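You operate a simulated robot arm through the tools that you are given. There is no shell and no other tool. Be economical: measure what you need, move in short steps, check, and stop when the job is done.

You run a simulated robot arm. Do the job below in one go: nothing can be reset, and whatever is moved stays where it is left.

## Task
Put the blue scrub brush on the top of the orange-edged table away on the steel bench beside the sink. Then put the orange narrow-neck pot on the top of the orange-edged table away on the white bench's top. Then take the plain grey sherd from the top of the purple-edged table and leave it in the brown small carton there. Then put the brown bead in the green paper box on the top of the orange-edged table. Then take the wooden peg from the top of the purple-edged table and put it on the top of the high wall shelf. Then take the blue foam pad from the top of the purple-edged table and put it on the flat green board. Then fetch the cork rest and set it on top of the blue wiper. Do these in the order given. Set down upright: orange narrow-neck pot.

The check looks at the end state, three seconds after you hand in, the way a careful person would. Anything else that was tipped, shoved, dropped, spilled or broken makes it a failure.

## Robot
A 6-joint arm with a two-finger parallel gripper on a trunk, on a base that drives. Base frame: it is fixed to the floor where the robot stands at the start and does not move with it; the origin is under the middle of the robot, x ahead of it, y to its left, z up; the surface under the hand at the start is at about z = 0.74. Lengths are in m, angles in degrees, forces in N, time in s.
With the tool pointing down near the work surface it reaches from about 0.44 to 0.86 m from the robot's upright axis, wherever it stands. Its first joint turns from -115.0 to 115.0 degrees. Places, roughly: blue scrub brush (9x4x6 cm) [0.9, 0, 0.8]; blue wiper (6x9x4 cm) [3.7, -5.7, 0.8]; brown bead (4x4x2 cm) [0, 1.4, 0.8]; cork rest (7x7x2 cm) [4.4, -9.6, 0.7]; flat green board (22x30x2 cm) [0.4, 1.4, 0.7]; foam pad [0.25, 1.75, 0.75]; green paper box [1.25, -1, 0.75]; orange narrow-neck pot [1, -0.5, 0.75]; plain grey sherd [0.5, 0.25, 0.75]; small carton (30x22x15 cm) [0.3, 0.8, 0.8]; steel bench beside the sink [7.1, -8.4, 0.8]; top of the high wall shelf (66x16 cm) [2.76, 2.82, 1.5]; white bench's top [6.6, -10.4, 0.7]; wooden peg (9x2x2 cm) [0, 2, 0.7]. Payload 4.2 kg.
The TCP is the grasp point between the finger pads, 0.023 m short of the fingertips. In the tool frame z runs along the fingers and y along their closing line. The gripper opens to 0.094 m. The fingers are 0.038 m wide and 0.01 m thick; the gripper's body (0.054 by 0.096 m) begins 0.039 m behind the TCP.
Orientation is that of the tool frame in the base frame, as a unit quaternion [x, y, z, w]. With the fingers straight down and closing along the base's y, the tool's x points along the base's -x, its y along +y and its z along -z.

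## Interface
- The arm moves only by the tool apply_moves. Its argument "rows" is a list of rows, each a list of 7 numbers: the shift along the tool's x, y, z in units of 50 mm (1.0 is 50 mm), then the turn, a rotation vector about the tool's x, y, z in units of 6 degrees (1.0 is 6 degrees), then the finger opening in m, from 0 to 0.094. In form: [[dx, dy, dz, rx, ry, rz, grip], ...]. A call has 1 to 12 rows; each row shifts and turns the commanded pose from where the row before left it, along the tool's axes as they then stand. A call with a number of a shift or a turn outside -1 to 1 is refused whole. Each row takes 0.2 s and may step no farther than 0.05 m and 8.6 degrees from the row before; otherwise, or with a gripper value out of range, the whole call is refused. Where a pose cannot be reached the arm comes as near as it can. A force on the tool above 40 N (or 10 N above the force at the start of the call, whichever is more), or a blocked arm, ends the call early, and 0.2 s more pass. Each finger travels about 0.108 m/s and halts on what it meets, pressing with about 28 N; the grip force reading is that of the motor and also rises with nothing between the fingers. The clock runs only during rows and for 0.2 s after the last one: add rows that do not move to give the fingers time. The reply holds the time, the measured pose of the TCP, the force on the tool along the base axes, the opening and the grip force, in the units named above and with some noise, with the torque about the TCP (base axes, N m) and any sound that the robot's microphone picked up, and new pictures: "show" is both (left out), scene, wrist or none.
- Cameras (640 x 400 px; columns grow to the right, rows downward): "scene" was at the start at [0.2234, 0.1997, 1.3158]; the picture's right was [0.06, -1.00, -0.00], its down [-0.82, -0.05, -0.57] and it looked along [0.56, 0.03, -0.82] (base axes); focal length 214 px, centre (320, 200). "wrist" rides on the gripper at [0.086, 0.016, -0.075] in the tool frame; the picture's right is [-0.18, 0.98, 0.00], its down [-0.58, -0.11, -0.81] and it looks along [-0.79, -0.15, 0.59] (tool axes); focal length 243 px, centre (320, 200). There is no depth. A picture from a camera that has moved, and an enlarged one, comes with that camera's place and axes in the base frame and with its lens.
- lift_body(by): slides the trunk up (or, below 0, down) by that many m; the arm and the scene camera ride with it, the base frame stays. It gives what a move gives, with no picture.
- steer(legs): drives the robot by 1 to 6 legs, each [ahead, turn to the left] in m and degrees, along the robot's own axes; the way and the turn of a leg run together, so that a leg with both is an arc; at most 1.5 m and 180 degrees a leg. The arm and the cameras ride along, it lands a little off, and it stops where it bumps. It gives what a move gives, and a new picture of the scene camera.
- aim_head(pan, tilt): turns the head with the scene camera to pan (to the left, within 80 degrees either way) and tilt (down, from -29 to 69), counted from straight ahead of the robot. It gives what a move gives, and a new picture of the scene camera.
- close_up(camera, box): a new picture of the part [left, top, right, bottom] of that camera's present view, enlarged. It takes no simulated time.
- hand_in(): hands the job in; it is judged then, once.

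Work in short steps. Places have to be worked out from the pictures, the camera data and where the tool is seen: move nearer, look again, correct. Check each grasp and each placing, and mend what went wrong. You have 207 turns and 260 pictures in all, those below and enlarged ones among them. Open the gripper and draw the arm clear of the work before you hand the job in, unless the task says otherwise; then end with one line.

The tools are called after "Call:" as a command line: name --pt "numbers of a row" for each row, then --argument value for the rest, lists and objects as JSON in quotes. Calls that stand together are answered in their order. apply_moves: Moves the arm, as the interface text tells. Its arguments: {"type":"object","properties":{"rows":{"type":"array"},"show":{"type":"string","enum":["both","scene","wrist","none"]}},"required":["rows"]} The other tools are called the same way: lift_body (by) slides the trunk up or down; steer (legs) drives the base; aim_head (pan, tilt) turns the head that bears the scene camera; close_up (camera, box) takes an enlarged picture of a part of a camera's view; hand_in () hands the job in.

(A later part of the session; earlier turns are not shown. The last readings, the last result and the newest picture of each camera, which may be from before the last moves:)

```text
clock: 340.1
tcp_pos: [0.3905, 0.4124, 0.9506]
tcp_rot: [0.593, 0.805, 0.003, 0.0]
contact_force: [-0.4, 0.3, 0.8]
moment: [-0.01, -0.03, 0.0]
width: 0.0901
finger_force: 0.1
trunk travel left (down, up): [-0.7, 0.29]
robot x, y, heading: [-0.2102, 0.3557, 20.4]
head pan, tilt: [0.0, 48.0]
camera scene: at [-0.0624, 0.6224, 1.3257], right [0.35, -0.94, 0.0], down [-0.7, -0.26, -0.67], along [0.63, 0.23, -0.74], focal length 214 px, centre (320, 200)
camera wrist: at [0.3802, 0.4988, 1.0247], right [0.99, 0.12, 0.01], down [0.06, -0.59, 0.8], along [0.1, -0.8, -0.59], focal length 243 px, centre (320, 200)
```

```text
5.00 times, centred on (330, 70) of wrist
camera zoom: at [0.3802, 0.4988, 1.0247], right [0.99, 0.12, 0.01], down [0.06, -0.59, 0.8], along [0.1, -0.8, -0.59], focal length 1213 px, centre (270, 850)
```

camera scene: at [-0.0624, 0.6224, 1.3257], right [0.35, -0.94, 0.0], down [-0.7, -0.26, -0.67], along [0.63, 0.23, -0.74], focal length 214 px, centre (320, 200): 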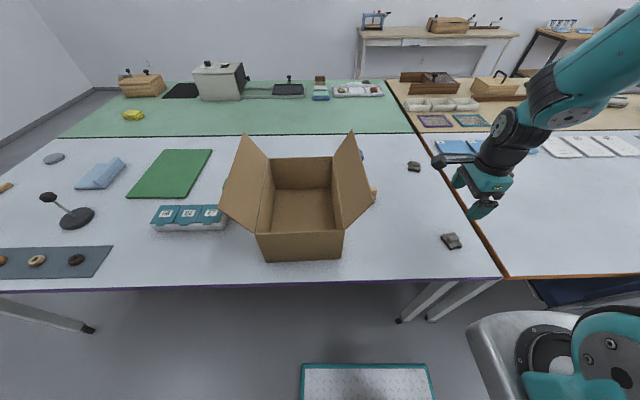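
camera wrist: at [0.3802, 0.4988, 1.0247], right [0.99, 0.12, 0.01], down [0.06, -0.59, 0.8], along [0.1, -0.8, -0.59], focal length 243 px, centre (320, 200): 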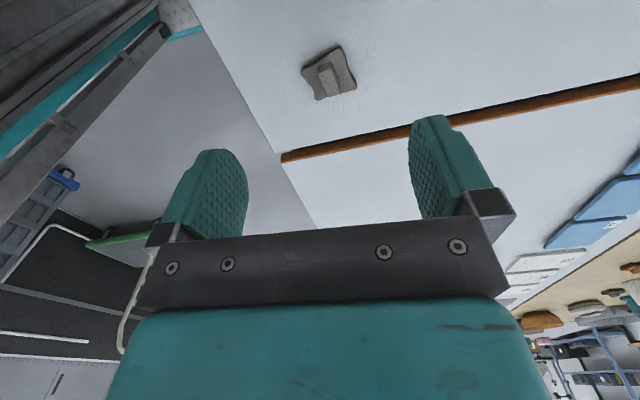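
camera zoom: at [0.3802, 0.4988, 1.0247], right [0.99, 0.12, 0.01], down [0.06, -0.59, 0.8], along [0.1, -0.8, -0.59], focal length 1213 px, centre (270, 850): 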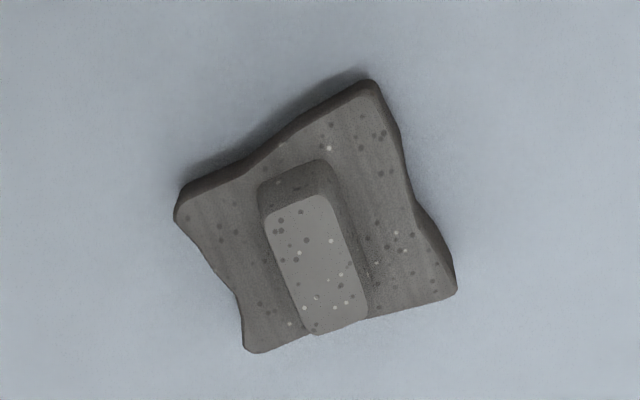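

This one is plain, so it is the right sherd; the other has wavy lines. Its ridge is at (0.408, 0.364) with its axis at about -62°. I'll align and descend toward it.

Call:
apply_moves --pt "-0.51 0.02 0.6 0 0 0 0.09" --pt "-0.51 0.02 0.6 0 0 0 0.07" --pt "0 0 0.8 0 0 -0.9 0.06" --pt "0 0 0.8 0 0 -0.9 0.05" --show "wrist"

```text
clock: 341.1
tcp_pos: [0.4136, 0.3676, 0.8112]
tcp_rot: [0.515, 0.857, 0.003, 0.001]
contact_force: [0.8, -0.2, 0.3]
moment: [-0.02, 0.01, 0.01]
width: 0.0502
finger_force: 0.0
trunk travel left (down, up): [-0.7, 0.29]
robot x, y, heading: [-0.2106, 0.3603, 20.4]
head pan, tilt: [0.0, 48.0]
camera wrist: at [0.3869, 0.4493, 0.8856], right [0.95, 0.3, 0.01], down [0.17, -0.57, 0.8], along [0.25, -0.77, -0.59], focal length 243 px, centre (320, 200)
```

wrist: 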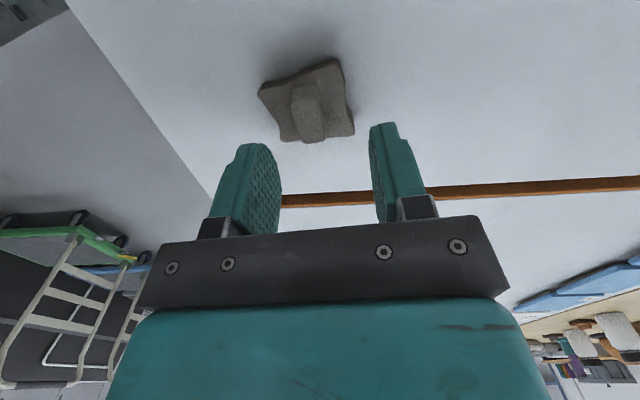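

Call:
apply_moves --pt "0.1 -0.11 0.4 0 0 0 0.05" --pt "0 0 0.28 0 0 0 0.05" --pt "0 0 0 0 0 0 0.0" --pt "0 0 0 0 0 0 0.0" --pt "0 0 0 0 0 0 0.0" --show "wrist"

```text
clock: 342.3
tcp_pos: [0.404, 0.3703, 0.7761]
tcp_rot: [0.515, 0.857, 0.004, 0.001]
contact_force: [0.5, 0.7, 0.5]
moment: [0.02, -0.08, 0.0]
width: 0.016
finger_force: 28.1
trunk travel left (down, up): [-0.7, 0.29]
robot x, y, heading: [-0.2058, 0.3598, 20.4]
head pan, tilt: [0.0, 48.0]
camera wrist: at [0.378, 0.4518, 0.8512], right [0.95, 0.3, 0.01], down [0.17, -0.57, 0.8], along [0.25, -0.77, -0.59], focal length 243 px, centre (320, 200)
```

wrist: 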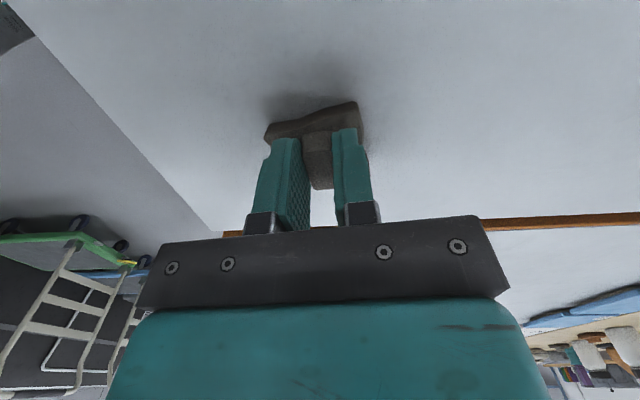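

The sherd's ridge is gripped. I'll lift high, turn the tool to align with the carton, and carry it over.

Call:
apply_moves --pt "0 0 -1 0 0 0 0" --pt "0 0 -1 0 0 0 0" --pt "0 0 -1 0 0 0 0" --pt "0 0 -1 0 0 0 0" --pt "0 0 -1 0 0 0 0" --pt "0 0 -1 0 0 0 0" --pt "0 0 -1 0 0 0 0" --pt "0 0 0 0 0 -1 0" --pt "0 0 0 0 0 -1 0" --pt "0 0 0 0 0 -1 0" --pt "0 0 0 0 0 -1 0" --pt "0 0 0 0 0 -1 0" --show "none"

Call:
apply_moves --pt "0 0 0 0 0 -1 0" --pt "0 0 0 0 0 -1 0" --pt "0 0 0 0 0 -1 0" --pt "0 0 0 0 0 -1 0" --pt "0 0 0 0 0 -1 0" --pt "0 0 0 0 0 -1 0" --pt "0 0 0 0 0 -1 0" --pt "0 0 0 0 0 -1 0" --pt "0 0 0 0 0 -1 0" --pt "-0.23 0.97 0 0 0 0 0" --pt "-0.23 0.97 0 0 0 0 0" --pt "-0.23 0.97 0 0 0 0 0" --show "both"

```text
clock: 344.9
tcp_pos: [0.4018, 0.3678, 1.1255]
tcp_rot: [0.274, 0.962, 0.003, 0.001]
contact_force: [-0.4, 0.4, -0.1]
moment: [0.01, 0.0, -0.02]
width: 0.0164
finger_force: 27.3
trunk travel left (down, up): [-0.7, 0.29]
robot x, y, heading: [-0.2094, 0.3598, 20.8]
head pan, tilt: [0.0, 48.0]
```

```text
clock: 347.5
tcp_pos: [0.382, 0.5141, 1.1257]
tcp_rot: [-0.192, 0.981, 0.001, 0.003]
contact_force: [0.2, -0.1, -1.3]
moment: [0.02, -0.03, 0.0]
width: 0.0158
finger_force: 27.9
trunk travel left (down, up): [-0.7, 0.29]
robot x, y, heading: [-0.2101, 0.3595, 20.4]
head pan, tilt: [0.0, 48.0]
camera scene: at [-0.0619, 0.6217, 1.3258], right [0.35, -0.94, 0.0], down [-0.7, -0.26, -0.67], along [0.63, 0.23, -0.74], focal length 214 px, centre (320, 200)
camera wrist: at [0.296, 0.4958, 1.2005], right [-0.2, 0.98, 0.0], down [0.58, 0.11, 0.81], along [0.79, 0.16, -0.59], focal length 243 px, centre (320, 200)
```

scene: 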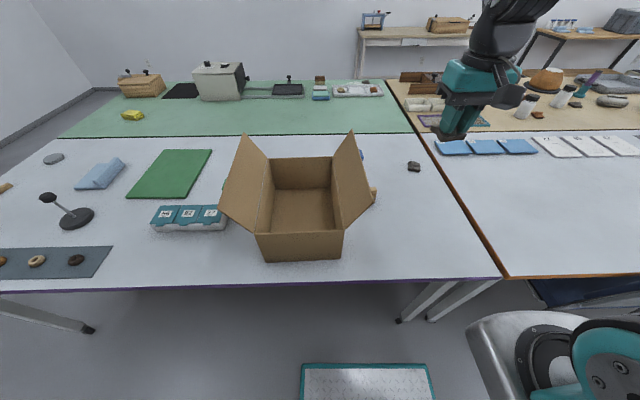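
wrist: 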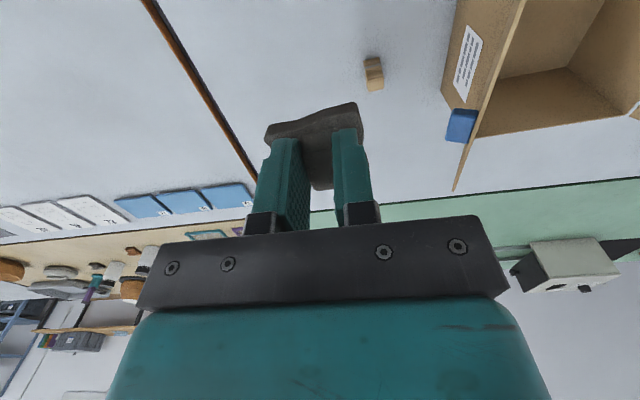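

Call:
apply_moves --pt "-0.19 0.866 -0.09 0 0 0 0" --pt "-0.19 0.866 -0.09 0 0 0 0" --pt "-0.19 0.866 -0.09 0 0 0 0" --pt "-0.19 0.866 -0.09 0 0 0 0" --pt "-0.19 0.866 -0.09 0 0 0 0" --pt "-0.19 0.866 -0.09 0 0 0 0" --pt "-0.19 0.866 -0.09 0 0 0 0" --show "both"

```text
clock: 349.1
tcp_pos: [0.3288, 0.8226, 1.1589]
tcp_rot: [-0.191, 0.982, 0.002, 0.002]
contact_force: [0.2, -1.2, -1.1]
moment: [0.01, -0.01, 0.0]
width: 0.0162
finger_force: 28.2
trunk travel left (down, up): [-0.7, 0.29]
robot x, y, heading: [-0.2123, 0.3601, 20.6]
head pan, tilt: [0.0, 48.0]
camera scene: at [-0.0619, 0.6217, 1.3258], right [0.35, -0.94, 0.0], down [-0.7, -0.26, -0.67], along [0.63, 0.23, -0.74], focal length 214 px, centre (320, 200)
camera wrist: at [0.2428, 0.803, 1.2329], right [-0.2, 0.98, 0.0], down [0.58, 0.11, 0.81], along [0.79, 0.16, -0.59], focal length 243 px, centre (320, 200)
```

scene: 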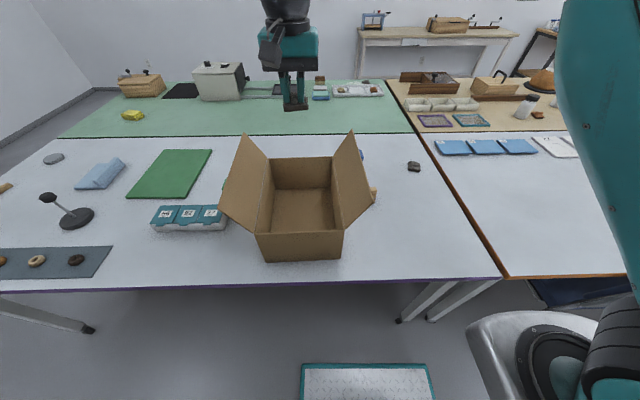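
wrist: 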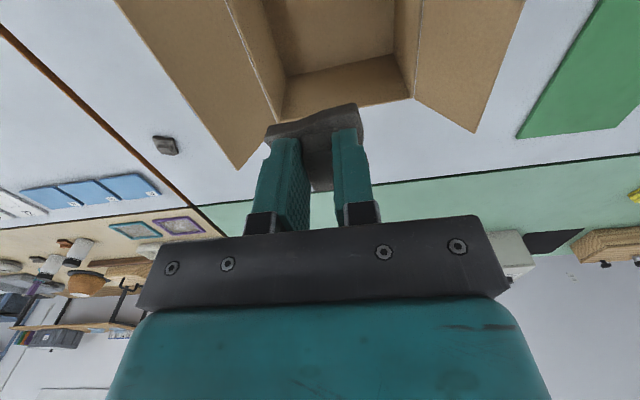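

The carton's interior is centred under the tool. I'll lower the sherd to near the carton floor.

Call:
apply_moves --pt "0.2 0 0.8 0 0 0 0" --pt "0 0 1 0 0 0 0" --pt "0 0 1 0 0 0 0" --pt "0 0 1 0 0 0 0" --pt "0 0 1 0 0 0 0" --pt "0 0 0.9 0 0 0 0" --pt "0 0 0.8 0 0 0 0" --pt "0 0 0.3 0 0 0 0" --pt "0 0 0.15 0 0 0 0" --show "both"

```text
clock: 351.1
tcp_pos: [0.3198, 0.8193, 0.811]
tcp_rot: [-0.192, 0.981, 0.001, 0.003]
contact_force: [-0.4, 0.6, 0.3]
moment: [-0.01, -0.01, 0.03]
width: 0.016
finger_force: 27.7
trunk travel left (down, up): [-0.7, 0.29]
robot x, y, heading: [-0.2121, 0.3596, 20.4]
head pan, tilt: [0.0, 48.0]
camera scene: at [-0.062, 0.6222, 1.3257], right [0.35, -0.94, 0.0], down [-0.7, -0.26, -0.67], along [0.63, 0.23, -0.74], focal length 214 px, centre (320, 200)
camera wrist: at [0.2342, 0.8006, 0.8844], right [-0.2, 0.98, 0.0], down [0.58, 0.11, 0.81], along [0.79, 0.16, -0.59], focal length 243 px, centre (320, 200)
```

scene: 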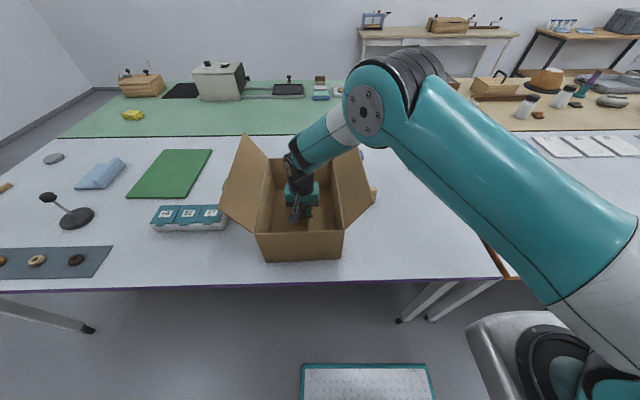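
wrist: 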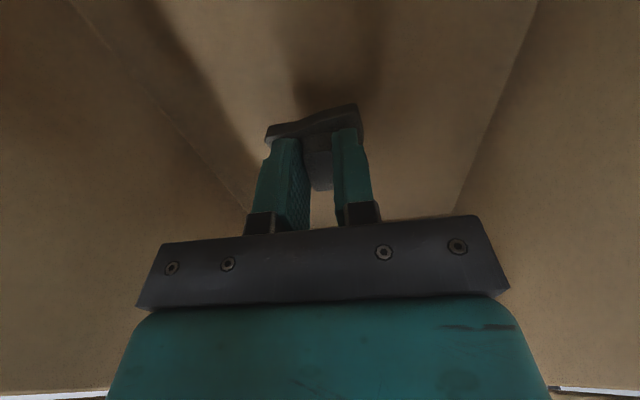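

About 3 cm remain; I'll lower the rest in small steps, release, and rise straight out.

Call:
apply_moves --pt "0 0 0.2 0 0 0 0" --pt "0 0 0.15 0 0 0 0" --pt "0 0 0.1 0 0 0 0" --pt "0 0 0 0 0 0 0.02" --pt "0 0 0 0 0 0 0.04" --pt "0 0 0 0 0 0 0.05" --pt "0 0 -0.5 0 0 0 0.05" --pt "0 0 -1 0 0 0 0.05" --pt "0 0 -1 0 0 0 0.05" --pt "0 0 -1 0 0 0 0.05" --pt "0 0 -1 0 0 0 0.05" --pt "0 0 -1 0 0 0 0.05" --show "none"

Call:
apply_moves --pt "0 0 -1 0 0 0 0.05" --pt "0 0 -0.8 0 0 0 0.06" --show "both"

```text
clock: 353.7
tcp_pos: [0.3173, 0.8183, 1.0657]
tcp_rot: [-0.192, 0.981, 0.001, 0.002]
contact_force: [1.1, 0.5, 0.1]
moment: [-0.01, 0.0, -0.01]
width: 0.0498
finger_force: 0.1
trunk travel left (down, up): [-0.7, 0.29]
robot x, y, heading: [-0.2074, 0.3581, 20.4]
head pan, tilt: [0.0, 48.0]
```

```text
clock: 354.3
tcp_pos: [0.3165, 0.8183, 1.1519]
tcp_rot: [-0.191, 0.982, 0.001, 0.002]
contact_force: [0.9, -0.1, 0.0]
moment: [-0.01, 0.0, -0.04]
width: 0.0599
finger_force: 0.0
trunk travel left (down, up): [-0.7, 0.29]
robot x, y, heading: [-0.2069, 0.358, 20.5]
head pan, tilt: [0.0, 48.0]
camera scene: at [-0.0618, 0.6224, 1.3256], right [0.35, -0.94, 0.0], down [-0.7, -0.26, -0.67], along [0.63, 0.23, -0.74], focal length 214 px, centre (320, 200)
camera wrist: at [0.2306, 0.7988, 1.2258], right [-0.2, 0.98, 0.0], down [0.58, 0.12, 0.81], along [0.79, 0.16, -0.59], focal length 243 px, centre (320, 200)
```

scene: 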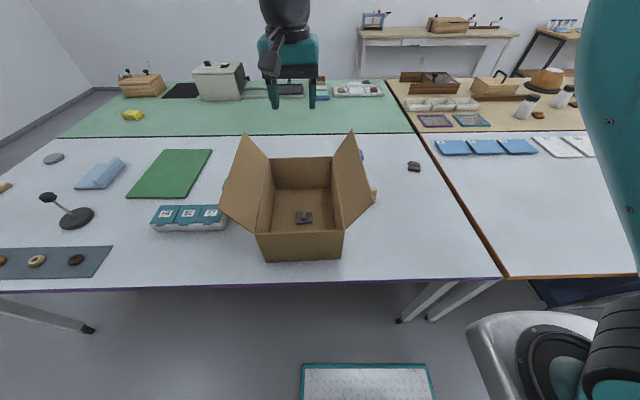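
wrist: 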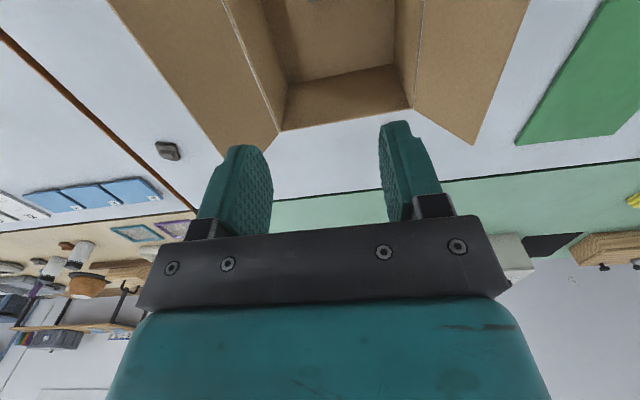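

The sherd lies in the carton. Next is the brown bead, so I'll shift about 0.85 m left along the table.

Call:
steer --legs '[[-0.15, 0], [0, 91], [0.85, 0], [0, -90]]'

Call:
aim_head --pan 10 --tilt 50

```text
clock: 367.5
tcp_pos: [-0.1323, 1.5616, 1.152]
tcp_rot: [-0.192, 0.981, 0.001, 0.003]
contact_force: [0.0, 0.4, 0.3]
moment: [0.0, -0.01, 0.0]
width: 0.0599
finger_force: 0.1
trunk travel left (down, up): [-0.7, 0.29]
robot x, y, heading: [-0.659, 1.1045, 20.6]
head pan, tilt: [0.0, 48.0]
camera scene: at [-0.5118, 1.3656, 1.3257], right [0.35, -0.94, 0.0], down [-0.7, -0.26, -0.67], along [0.63, 0.23, -0.74], focal length 214 px, centre (320, 200)
```

scene: 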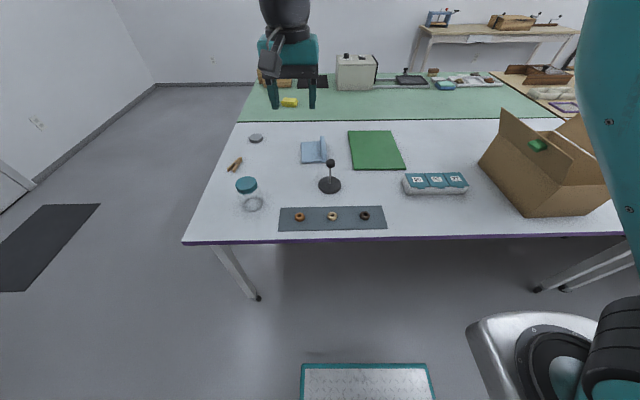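

```text
clock: 368.2
tcp_pos: [-0.1323, 1.5608, 1.1526]
tcp_rot: [-0.192, 0.981, 0.002, 0.002]
contact_force: [-0.6, -0.6, -0.6]
moment: [-0.05, 0.02, 0.02]
width: 0.0601
finger_force: 0.3
trunk travel left (down, up): [-0.7, 0.29]
robot x, y, heading: [-0.6578, 1.1018, 20.4]
head pan, tilt: [10.0, 50.0]
camera scene: at [-0.5192, 1.377, 1.323], right [0.51, -0.86, 0.0], down [-0.66, -0.39, -0.64], along [0.55, 0.33, -0.77], focal length 214 px, centre (320, 200)
```

scene: 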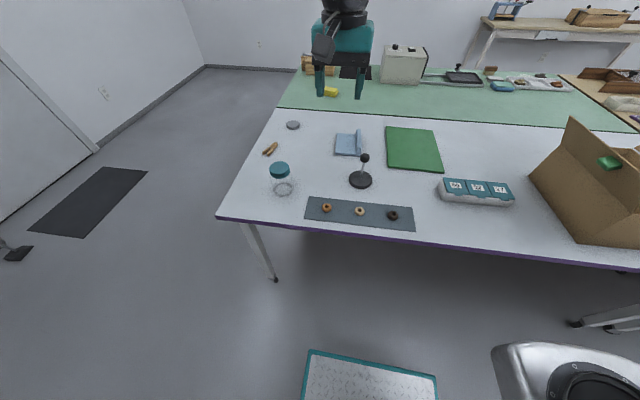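

The dark bead is at (-0.049, 1.387). I'll bring the hand above it for a wrist view.

Call:
apply_moves --pt "0.1 -0.6 0.3 0 0 0 0.06" --pt "0.1 -0.6 0.3 0 0 0 0.06" --pt "0.1 -0.6 0.5 0 0 0 0.06" --pt "0.1 -0.6 0.7 0 0 0 0.06" --pt "0.1 -0.6 0.7 0 0 0 0.06" --pt "0.1 -0.6 0.7 0 0 0 0.06" --pt "0 -0.24 0.9 0 0 0 0.06" --pt "0 0 0.9 0 0 0 0.06" --show "wrist"

```text
clock: 370.0
tcp_pos: [-0.0863, 1.3725, 0.9021]
tcp_rot: [-0.191, 0.982, 0.001, 0.003]
contact_force: [-0.3, -0.6, -0.1]
moment: [0.01, -0.01, -0.02]
width: 0.0601
finger_force: 0.1
trunk travel left (down, up): [-0.7, 0.29]
robot x, y, heading: [-0.6562, 1.0996, 20.4]
head pan, tilt: [10.0, 50.0]
camera wrist: at [-0.1728, 1.3544, 0.9757], right [-0.2, 0.98, 0.0], down [0.58, 0.11, 0.81], along [0.79, 0.16, -0.59], focal length 243 px, centre (320, 200)
```

wrist: 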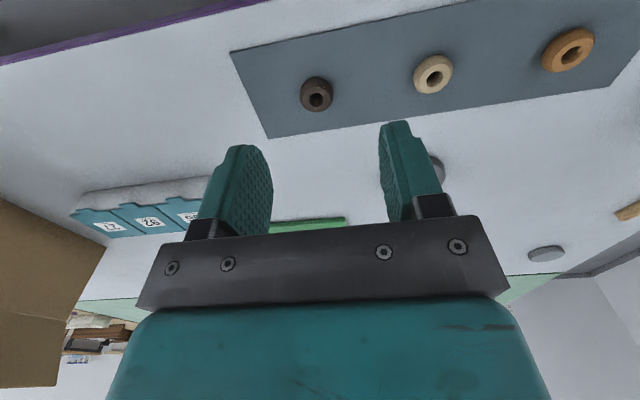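

Bead centre at (-0.048, 1.377). I'll align, descend to just above the mat, and grip.

Call:
apply_moves --pt "-0.74 -0.2 0.3 0 0 0 0.06" --pt "0 0 0.8 0 0 0 0.06" --pt "0 0 0.8 0 0 0 0.06" --pt "0 0 0.7 0 0 0 0.06" --pt "0 0 0 0 0 0 0.06" --show "wrist"

```text
clock: 371.2
tcp_pos: [-0.0458, 1.3782, 0.7708]
tcp_rot: [-0.192, 0.981, 0.002, 0.003]
contact_force: [0.4, 0.1, 0.1]
moment: [-0.02, 0.0, 0.01]
width: 0.06
finger_force: 0.1
trunk travel left (down, up): [-0.7, 0.29]
robot x, y, heading: [-0.6601, 1.1015, 20.4]
head pan, tilt: [10.0, 50.0]
camera wrist: at [-0.1326, 1.36, 0.8444], right [-0.2, 0.98, 0.0], down [0.58, 0.11, 0.81], along [0.79, 0.16, -0.59], focal length 243 px, centre (320, 200)
```

wrist: 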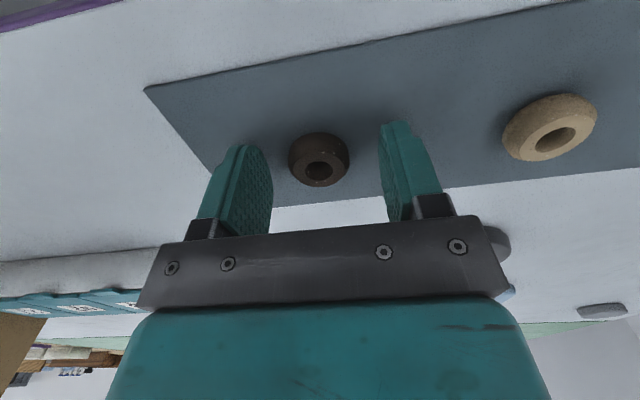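

Call:
apply_moves --pt "0.05 0 0 0 0 0 0.03" --pt "0 0 0 0 0 0 0.0" --pt "0 0 0 0 0 0 0.0" --pt "0 0 0 0 0 0 0.0" --pt "0 0 -0.4 0 0 0 0" --pt "0 0 -0.8 0 0 0 0" --pt "0 0 -1 0 0 0 0" --pt "0 0 -1 0 0 0 0" --pt "0 0 -1 0 0 0 0" --pt "0 0 -1 0 0 0 0" --pt "0 0 -1 0 0 0 0" --show "wrist"

```text
clock: 373.6
tcp_pos: [-0.0518, 1.3773, 1.0826]
tcp_rot: [-0.191, 0.982, 0.001, 0.001]
contact_force: [0.0, 0.1, -1.0]
moment: [-0.01, 0.01, 0.01]
width: 0.0307
finger_force: 28.0
trunk travel left (down, up): [-0.7, 0.29]
robot x, y, heading: [-0.664, 1.1007, 20.6]
head pan, tilt: [10.0, 50.0]
camera wrist: at [-0.1382, 1.3571, 1.1571], right [-0.2, 0.98, 0.0], down [0.58, 0.11, 0.81], along [0.79, 0.16, -0.59], focal length 243 px, centre (320, 200)
```

wrist: 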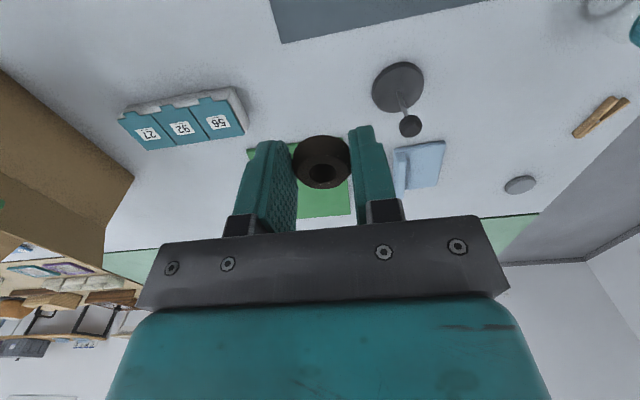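

The bead is held. I'll drive to the green box at about (1.22, -1.12), keeping clear of the chairs.

Call:
steer --legs '[[-0.2, 0], [0, -88], [1.5, 0], [1.27, 0], [0, 89]]'

Call:
aim_head --pan -5 --tilt 42

```text
clock: 375.4
tcp_pos: [-0.2277, 1.3263, 1.0835]
tcp_rot: [-0.199, 0.98, 0.002, 0.004]
contact_force: [-0.8, -0.2, 0.2]
moment: [-0.01, 0.03, 0.01]
width: 0.0308
finger_force: 27.9
trunk travel left (down, up): [-0.7, 0.29]
robot x, y, heading: [-0.8377, 1.0508, 23.2]
head pan, tilt: [10.0, 50.0]
stopped in leg 2: the robot was blocked; the commanded pose is now the measured one
camera scene: at [-0.7069, 1.3315, 1.323], right [0.55, -0.84, 0.0], down [-0.64, -0.42, -0.64], along [0.54, 0.35, -0.77], focal length 214 px, centre (320, 200)
```

scene: 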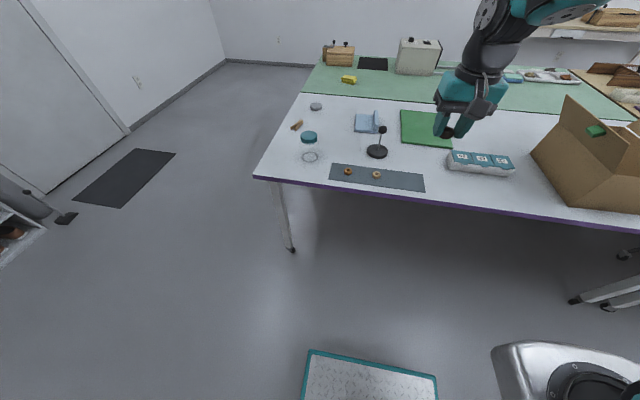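

```text
clock: 376.2
tcp_pos: [-0.2268, 1.3268, 1.0841]
tcp_rot: [-0.199, 0.98, 0.003, 0.003]
contact_force: [0.2, -0.1, -0.2]
moment: [0.02, -0.02, 0.01]
width: 0.031
finger_force: 27.9
trunk travel left (down, up): [-0.7, 0.29]
robot x, y, heading: [-0.8359, 1.0466, 23.1]
head pan, tilt: [-5.0, 42.0]
camera scene: at [-0.6919, 1.3155, 1.3342], right [0.31, -0.95, 0.0], down [-0.64, -0.21, -0.74], along [0.71, 0.23, -0.67], focal length 214 px, centre (320, 200)
```

scene: 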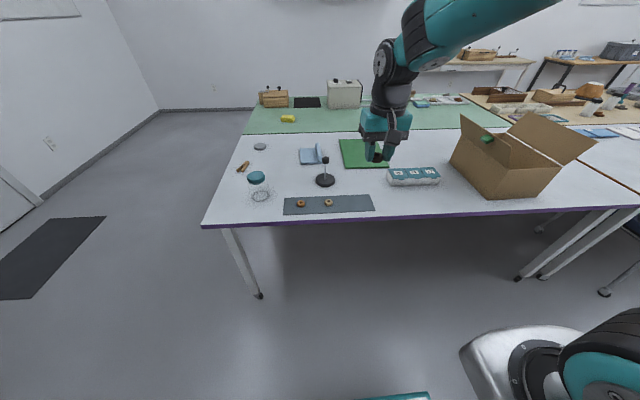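

A rear corner touched something behind. I'll go forward again, then turn there.

Call:
steer --legs '[[0.19, 0], [0, -95], [1.5, 0]]'

```text
clock: 388.8
tcp_pos: [0.1018, -0.9121, 1.0834]
tcp_rot: [0.568, 0.823, -0.002, 0.003]
contact_force: [0.4, 0.6, -0.3]
moment: [0.02, 0.01, -0.02]
width: 0.0309
finger_force: 27.4
trunk travel left (down, up): [-0.7, 0.29]
robot x, y, heading: [-0.1498, -0.2932, -69.5]
head pan, tilt: [-5.0, 42.0]
camera scene: at [0.1095, -0.4476, 1.3342], right [-0.96, -0.28, 0.0], down [-0.18, 0.64, -0.74], along [0.2, -0.71, -0.67], focal length 214 px, centre (320, 200)
```

scene: 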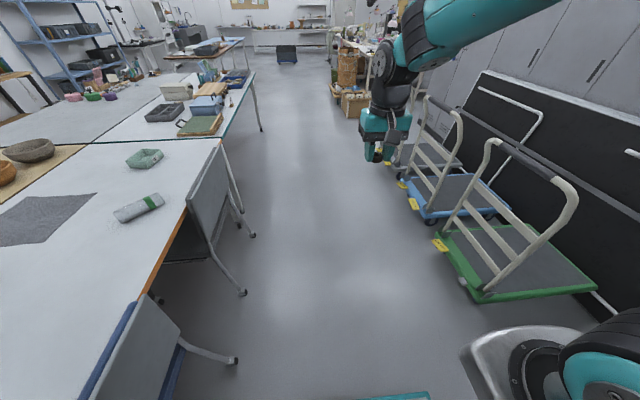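

Call:
steer --legs '[[1.27, 0], [0, 91]]'

Call:
aim_head --pan 0 --tilt 45

```text
clock: 398.9
tcp_pos: [0.9058, -1.1518, 1.0823]
tcp_rot: [-0.206, 0.978, 0.003, 0.004]
contact_force: [-0.6, -0.1, -0.1]
moment: [-0.03, 0.01, 0.01]
width: 0.031
finger_force: 28.7
trunk travel left (down, up): [-0.7, 0.29]
robot x, y, heading: [0.3019, -1.4346, 24.0]
head pan, tilt: [-5.0, 42.0]
camera scene: at [0.4414, -1.1684, 1.3342], right [0.32, -0.95, 0.0], down [-0.63, -0.22, -0.74], along [0.7, 0.24, -0.67], focal length 214 px, centre (320, 200)
```

scene: 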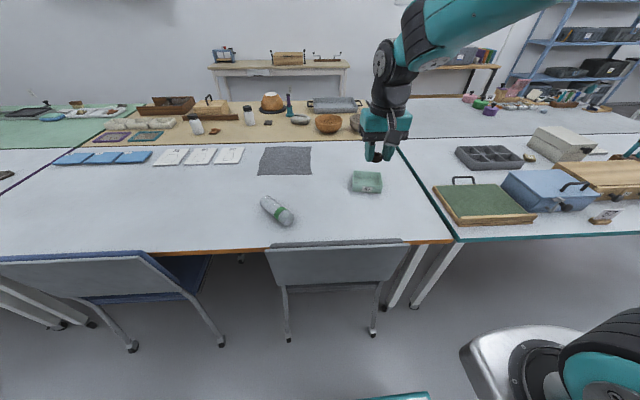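

```text
clock: 399.6
tcp_pos: [0.9061, -1.1514, 1.0835]
tcp_rot: [-0.205, 0.979, 0.002, 0.003]
contact_force: [-0.5, 0.7, 1.1]
moment: [0.01, -0.02, -0.01]
width: 0.0306
finger_force: 27.8
trunk travel left (down, up): [-0.7, 0.29]
robot x, y, heading: [0.3041, -1.4375, 23.9]
head pan, tilt: [0.0, 45.0]
camera scene: at [0.4366, -1.1625, 1.3299], right [0.41, -0.91, 0.0], down [-0.65, -0.29, -0.71], along [0.65, 0.29, -0.71], focal length 214 px, centre (320, 200)
```

scene: 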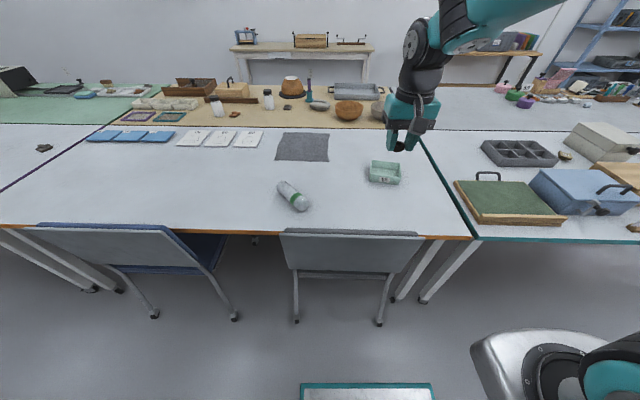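

The green box is at (1.236, -1.112), and chair 2's legs are where they were before. I'll move forward 0.2 m and bring the bead over the box.

Call:
steer --legs '[[0.2, 0]]'

Call:
close_up --camera "scene" --box '[330, 150, 450, 230]'

```text
clock: 401.1
tcp_pos: [1.0858, -1.0718, 1.0829]
tcp_rot: [-0.204, 0.979, 0.0, 0.003]
contact_force: [-0.5, -1.0, -0.2]
moment: [0.01, -0.01, 0.02]
width: 0.0307
finger_force: 28.0
trunk travel left (down, up): [-0.7, 0.29]
robot x, y, heading: [0.4833, -1.3551, 23.9]
head pan, tilt: [0.0, 45.0]
camera scene: at [0.6173, -1.082, 1.3299], right [0.41, -0.91, 0.0], down [-0.65, -0.29, -0.71], along [0.65, 0.29, -0.71], focal length 214 px, centre (320, 200)
```

scene: 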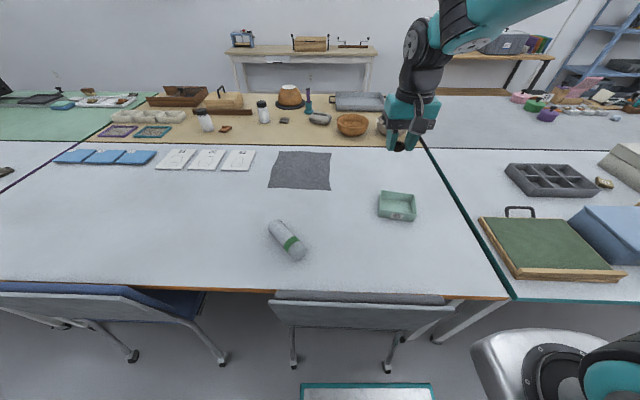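

```text
5.00 times, centred on (390, 190) of scene
camera zoom: at [0.6173, -1.082, 1.3299], right [0.41, -0.91, 0.0], down [-0.65, -0.29, -0.71], along [0.65, 0.29, -0.71], focal length 1072 px, centre (-30, 250)
```

zoom: 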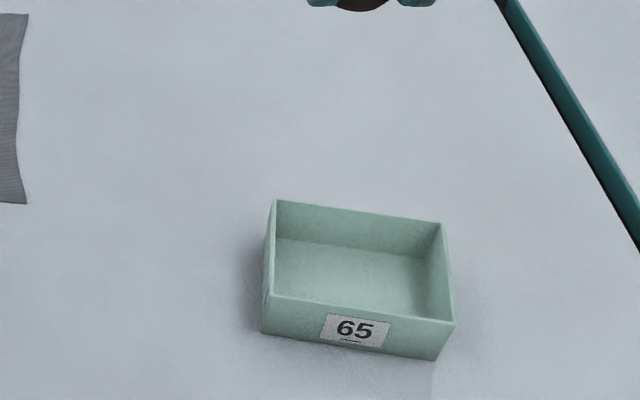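

Call:
apply_moves --pt "-0.494 -0.398 0.7 0 0 0 0" --pt "-0.494 -0.398 0.7 0 0 0 0" --pt "-0.494 -0.398 0.7 0 0 0 0" --pt "-0.494 -0.398 0.7 0 0 0 0" --pt "-0.494 -0.398 0.7 0 0 0 0" --pt "0 0 0.3 0 0 0 0"

```text
clock: 402.5
tcp_pos: [1.2379, -1.1085, 0.8948]
tcp_rot: [-0.205, 0.979, 0.001, 0.004]
contact_force: [-0.1, 1.1, -1.0]
moment: [-0.02, 0.0, 0.0]
width: 0.0309
finger_force: 28.4
trunk travel left (down, up): [-0.7, 0.29]
robot x, y, heading: [0.4859, -1.3586, 24.1]
head pan, tilt: [0.0, 45.0]
camera scene: at [0.6171, -1.0821, 1.3299], right [0.41, -0.91, 0.0], down [-0.65, -0.29, -0.71], along [0.65, 0.29, -0.71], focal length 214 px, centre (320, 200)
camera wrist: at [1.1526, -1.1305, 0.9682], right [-0.23, 0.97, 0.0], down [0.57, 0.13, 0.81], along [0.79, 0.19, -0.59], focal length 243 px, centre (320, 200)
```

scene: 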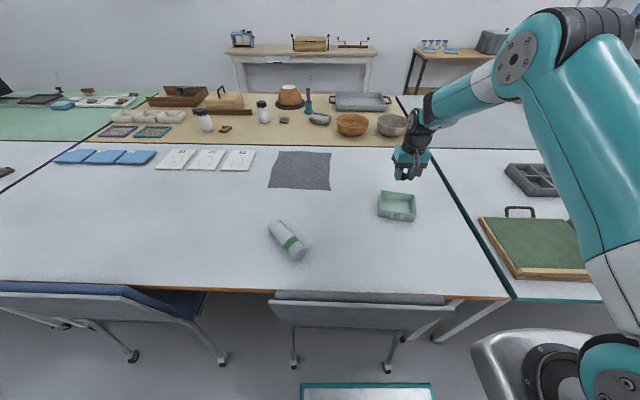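
wrist: 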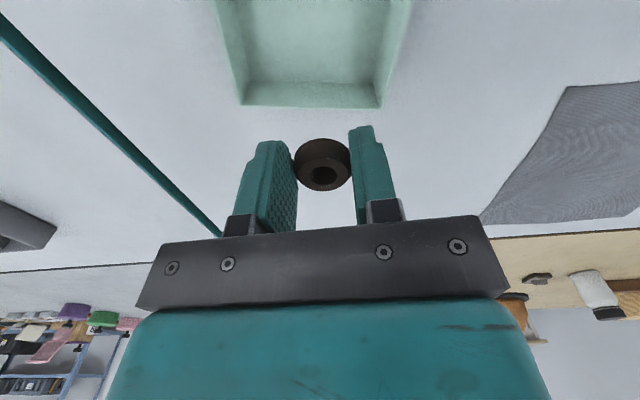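

I'll shift slightly toward the robot for centring, lower into the box and release.

Call:
apply_moves --pt "0.24 0 0.6 0 0 0 0" --pt "0 0 0.8 0 0 0 0" --pt "0 0 0.6 0 0 0 0" --pt "0 0 0.15 0 0 0 0" --pt "0 0 0 0 0 0 0.035" --pt "0 0 0 0 0 0 0.045" --pt "0 0 0 0 0 0 0.045" --pt "0 0 -0.5 0 0 0 0.045" --pt "0 0 -1 0 0 0 0.045" --pt "0 0 -1 0 0 0 0.045" --pt "0 0 -1 0 0 0 0.045" --pt "0.8 0 -0.6 0 0 0 0.045"

Call:
close_up --camera "scene" --box '[330, 150, 450, 230]'

```text
clock: 405.1
tcp_pos: [1.1886, -1.1308, 0.9906]
tcp_rot: [-0.206, 0.979, 0.001, 0.002]
contact_force: [0.1, -0.2, -0.7]
moment: [0.02, 0.03, 0.04]
width: 0.0449
finger_force: 0.0
trunk travel left (down, up): [-0.7, 0.29]
robot x, y, heading: [0.4827, -1.3535, 24.1]
head pan, tilt: [0.0, 45.0]
camera scene: at [0.6179, -1.0818, 1.3297], right [0.41, -0.91, 0.0], down [-0.65, -0.29, -0.71], along [0.65, 0.29, -0.71], focal length 214 px, centre (320, 200)
camera wrist: at [1.1029, -1.1531, 1.0649], right [-0.23, 0.97, 0.0], down [0.57, 0.13, 0.81], along [0.79, 0.19, -0.59], focal length 243 px, centre (320, 200)
```

scene: 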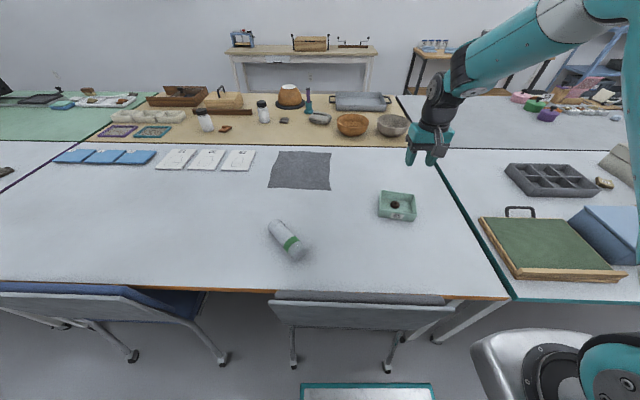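
wrist: 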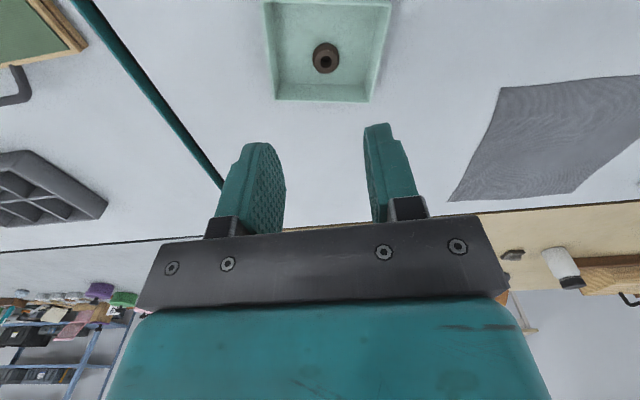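

```text
5.00 times, centred on (390, 190) of scene
camera zoom: at [0.6179, -1.0818, 1.3297], right [0.41, -0.91, 0.0], down [-0.65, -0.29, -0.71], along [0.65, 0.29, -0.71], focal length 1072 px, centre (-30, 250)
```

zoom: 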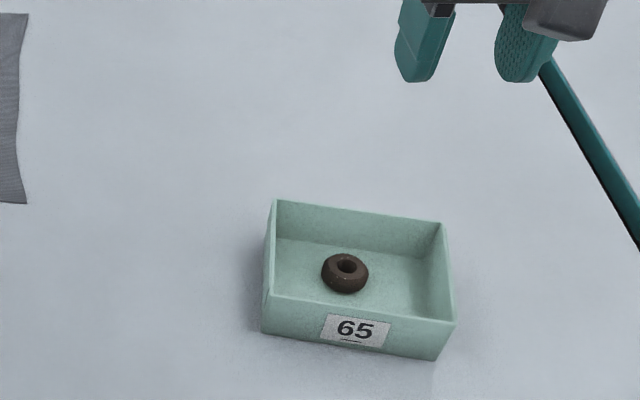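

The bead is in the green box. Next is the peg near the table's left end. I'll raise and draw in the arm, then drive along the aisle to that end.

Call:
apply_moves --pt "0.5 0 -0.6 0 0 0 0.045" --pt "0.5 0 -0.6 0 0 0 0.045" --pt "0.5 0 -0.6 0 0 0 0.045" --pt "0.5 0 -0.6 0 0 0 0.045" --show "none"

Call:
steer --legs '[[-0.25, 0], [0, 88], [1.5, 0], [1.3, 0]]'

```text
clock: 406.1
tcp_pos: [1.0994, -1.1742, 1.1089]
tcp_rot: [-0.205, 0.979, 0.001, 0.002]
contact_force: [-0.3, 0.7, -0.2]
moment: [0.0, 0.01, -0.04]
width: 0.0449
finger_force: 0.1
trunk travel left (down, up): [-0.7, 0.29]
robot x, y, heading: [0.4829, -1.3553, 24.2]
head pan, tilt: [0.0, 45.0]
```

```text
clock: 424.6
tcp_pos: [-0.9603, 1.7223, 1.1088]
tcp_rot: [0.836, -0.549, -0.003, -0.001]
contact_force: [-0.2, 0.4, -0.1]
moment: [-0.01, -0.01, 0.02]
width: 0.045
finger_force: 0.1
trunk travel left (down, up): [-0.7, 0.29]
robot x, y, heading: [-0.7812, 1.1052, 113.8]
head pan, tilt: [0.0, 45.0]
camera scene: at [-1.0526, 1.2406, 1.3299], right [0.91, 0.4, 0.0], down [0.29, -0.65, -0.71], along [-0.29, 0.65, -0.71], focal length 214 px, centre (320, 200)
```

scene: 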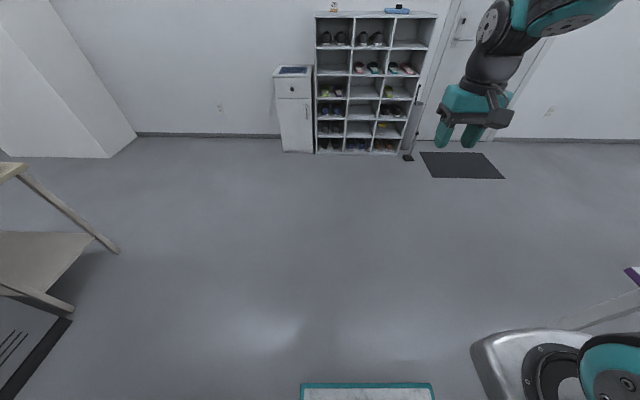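

Call:
steer --legs '[[1.3, 0], [0, -91], [1.1, 0], [0, -90]]'

Call:
aim_head --pan 0 --tilt 45

```text
clock: 444.0
tcp_pos: [-0.1585, 2.0734, 1.1093]
tcp_rot: [0.56, 0.828, -0.001, 0.003]
contact_force: [-0.1, 0.8, -1.1]
moment: [-0.02, 0.02, -0.02]
width: 0.0451
finger_force: 0.0
trunk travel left (down, up): [-0.7, 0.29]
robot x, y, heading: [-0.3208, 2.6956, -67.9]
head pan, tilt: [0.0, 45.0]
camera scene: at [-0.0522, 2.5531, 1.3299], right [-0.93, -0.38, 0.0], down [-0.27, 0.65, -0.71], along [0.27, -0.65, -0.71], focal length 214 px, centre (320, 200)
```

scene: 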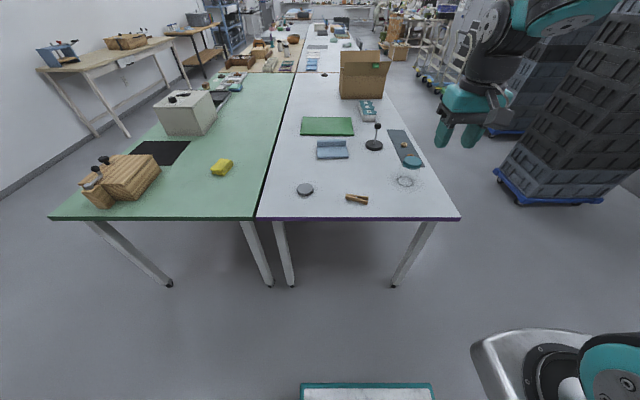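

```text
clock: 444.6
tcp_pos: [-0.1596, 2.0729, 1.1097]
tcp_rot: [0.56, 0.828, -0.001, 0.004]
contact_force: [-0.4, -1.0, -0.9]
moment: [-0.01, 0.03, 0.0]
width: 0.045
finger_force: 0.0
trunk travel left (down, up): [-0.7, 0.29]
robot x, y, heading: [-0.3209, 2.6966, -67.9]
head pan, tilt: [0.0, 45.0]
camera scene: at [-0.0522, 2.5531, 1.3299], right [-0.93, -0.38, 0.0], down [-0.27, 0.65, -0.71], along [0.27, -0.65, -0.71], focal length 214 px, centre (320, 200)
```

scene: 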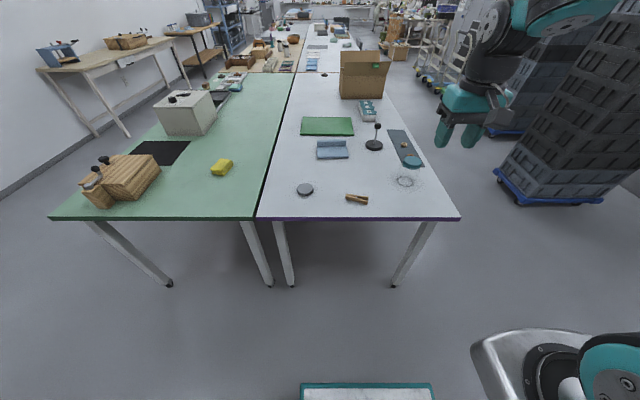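

Good view of the table end. I'll zoom in on the peg and the foam pad.

Call:
close_up --camera "scene" --box '[285, 105, 445, 215]'

```text
3.64 times, centred on (365, 160) of scene
camera zoom: at [-0.0522, 2.5531, 1.3299], right [-0.93, -0.38, 0.0], down [-0.27, 0.65, -0.71], along [0.27, -0.65, -0.71], focal length 780 px, centre (156, 346)
```

zoom: 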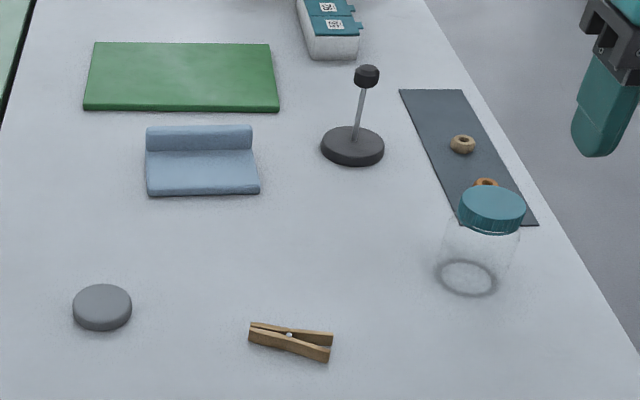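

The peg is a clothespin centred at (0.041, 1.958), with its axis roughly along x. I'll move above it and turn the tool.

Call:
apply_moves --pt "-0.603 0.475 0.53 0 0 0 0.05" --pt "-0.603 0.475 0.53 0 0 0 0.05" --pt "-0.603 0.475 0.53 0 0 0 0.05" --pt "-0.603 0.475 0.53 0 0 0 0.05" --pt "-0.603 0.475 0.53 0 0 0 0.05" --pt "-0.603 0.475 0.53 0 0 0 0.05" --pt "0 0 0 0 0 -1 0.05" --pt "0 0 0 0 0 -1 0.05" --pt "0 0 0 0 0 -1 0.05" --pt "0 0 0 0 0 -1 0.05" --pt "0 0 0 0 0 -1 0.05" --pt "0 0 0 0 0 -1 0.05" --show "none"

Call:
apply_moves --pt "0 0 0 0 0 -1 0.05" --pt "0 0 0 0 0 -1 0.05" --pt "0 0 0 0 0 -1 0.05" --pt "0 0 0 0 0 -1 0.05" --pt "0 0 0 0 0 -1 0.05" --pt "0 0 0 0 0 -1 0.05" --pt "0 0 1 0 0 -0.6 0.05" --pt "0.3 0 0.6 0 0 0 0.05"

```text
clock: 447.2
tcp_pos: [0.0429, 1.9581, 0.9532]
tcp_rot: [0.275, 0.962, -0.002, 0.003]
contact_force: [-0.5, 1.0, 0.3]
moment: [0.07, 0.02, 0.03]
width: 0.0498
finger_force: 0.0
trunk travel left (down, up): [-0.7, 0.29]
robot x, y, heading: [-0.3219, 2.6996, -67.9]
head pan, tilt: [0.0, 45.0]
```

```text
clock: 449.0
tcp_pos: [0.0265, 1.9583, 0.873]
tcp_rot: [-0.065, 0.998, -0.003, 0.002]
contact_force: [0.2, 0.6, 1.4]
moment: [0.0, 0.03, -0.03]
width: 0.05
finger_force: 0.1
trunk travel left (down, up): [-0.7, 0.29]
robot x, y, heading: [-0.3176, 2.6944, -67.7]
head pan, tilt: [0.0, 45.0]
camera scene: at [-0.0521, 2.5534, 1.3299], right [-0.93, -0.38, 0.0], down [-0.27, 0.65, -0.71], along [0.27, -0.65, -0.71], focal length 214 px, centre (320, 200)
camera wrist: at [-0.0609, 1.9625, 0.9464], right [0.05, 1.0, -0.01], down [0.59, -0.03, 0.81], along [0.81, -0.05, -0.59], focal length 243 px, centre (320, 200)
```

scene: 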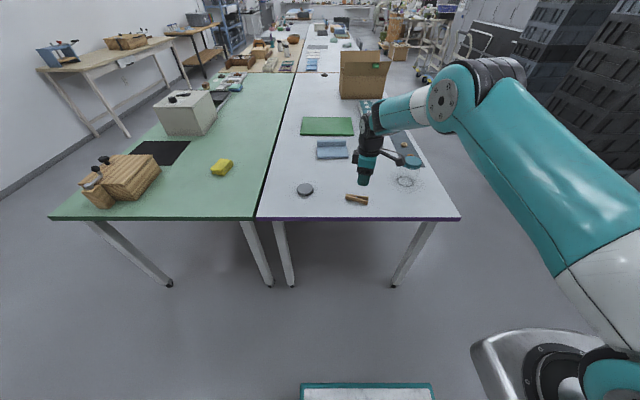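
wrist: 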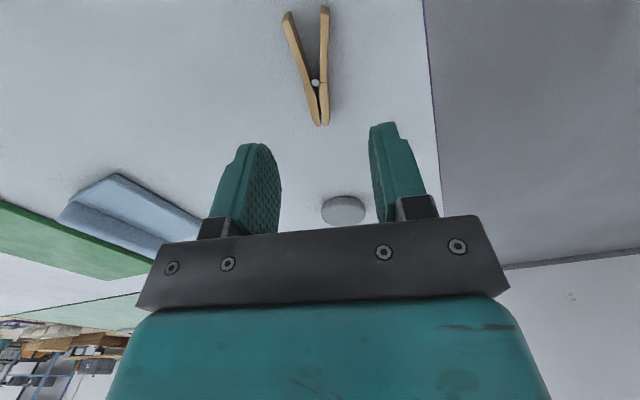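

Call:
apply_moves --pt "-0.55 -0.18 0.4 0 0 0.58 0.05" --pt "0 0 0.8 0 0 0 0.05" --pt "0 0 0.7 0 0 0 0.05" --pt "0 0 0.22 0 0 0 0.05" --show "wrist"

```text
clock: 450.0
tcp_pos: [0.0552, 1.9527, 0.765]
tcp_rot: [-0.035, 0.999, -0.003, 0.001]
contact_force: [-0.5, -0.3, -0.2]
moment: [0.01, 0.01, -0.01]
width: 0.0502
finger_force: 0.0
trunk travel left (down, up): [-0.7, 0.29]
robot x, y, heading: [-0.3254, 2.6929, -68.0]
head pan, tilt: [0.0, 45.0]
camera wrist: at [-0.033, 1.9615, 0.8384], right [0.11, 0.99, 0.0], down [0.58, -0.06, 0.81], along [0.8, -0.1, -0.59], focal length 243 px, centre (320, 200)
```

wrist: 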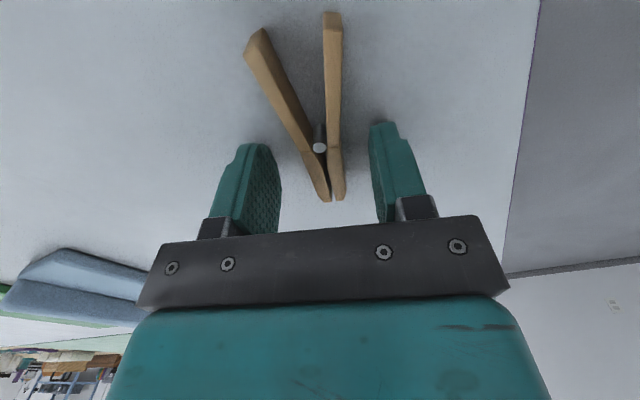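

Call:
apply_moves --pt "0 0 0 0 0 0 0.02" --pt "0 0 0 0 0 0 0.0" --pt "0 0 0 0 0 0 0.0" --pt "0 0 0 0 0 0 0.0" --pt "0 0 -0.3 0 0 0 0.0" --pt "0 0 -0.8 0 0 0 0.0" --pt "0 0 -1 0 0 0 0.0" --pt "0 0 -1 0 0 0 0.0" --pt "0 0 -1 0 0 0 0.0" --pt "0 0 -1 0 0 0 0.0" --show "wrist"

```text
clock: 452.2
tcp_pos: [0.0568, 1.9528, 1.0227]
tcp_rot: [-0.036, 0.999, -0.001, 0.002]
contact_force: [0.2, -0.1, -1.6]
moment: [0.04, 0.03, -0.02]
width: 0.0183
finger_force: 28.0
trunk travel left (down, up): [-0.7, 0.29]
robot x, y, heading: [-0.3161, 2.6965, -67.8]
head pan, tilt: [0.0, 45.0]
camera wrist: at [-0.0301, 1.9619, 1.0963], right [0.11, 0.99, 0.0], down [0.58, -0.06, 0.81], along [0.8, -0.09, -0.59], focal length 243 px, centre (320, 200)
```

wrist: 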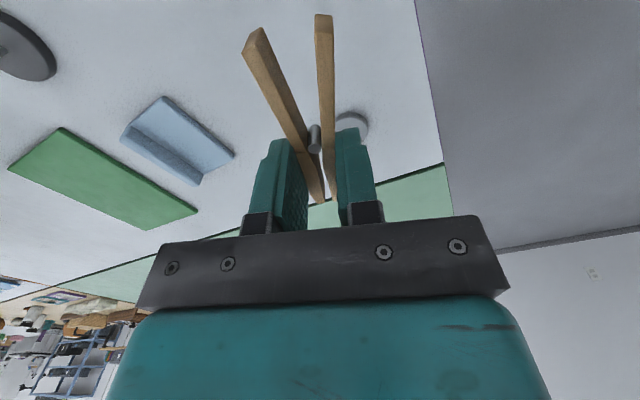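

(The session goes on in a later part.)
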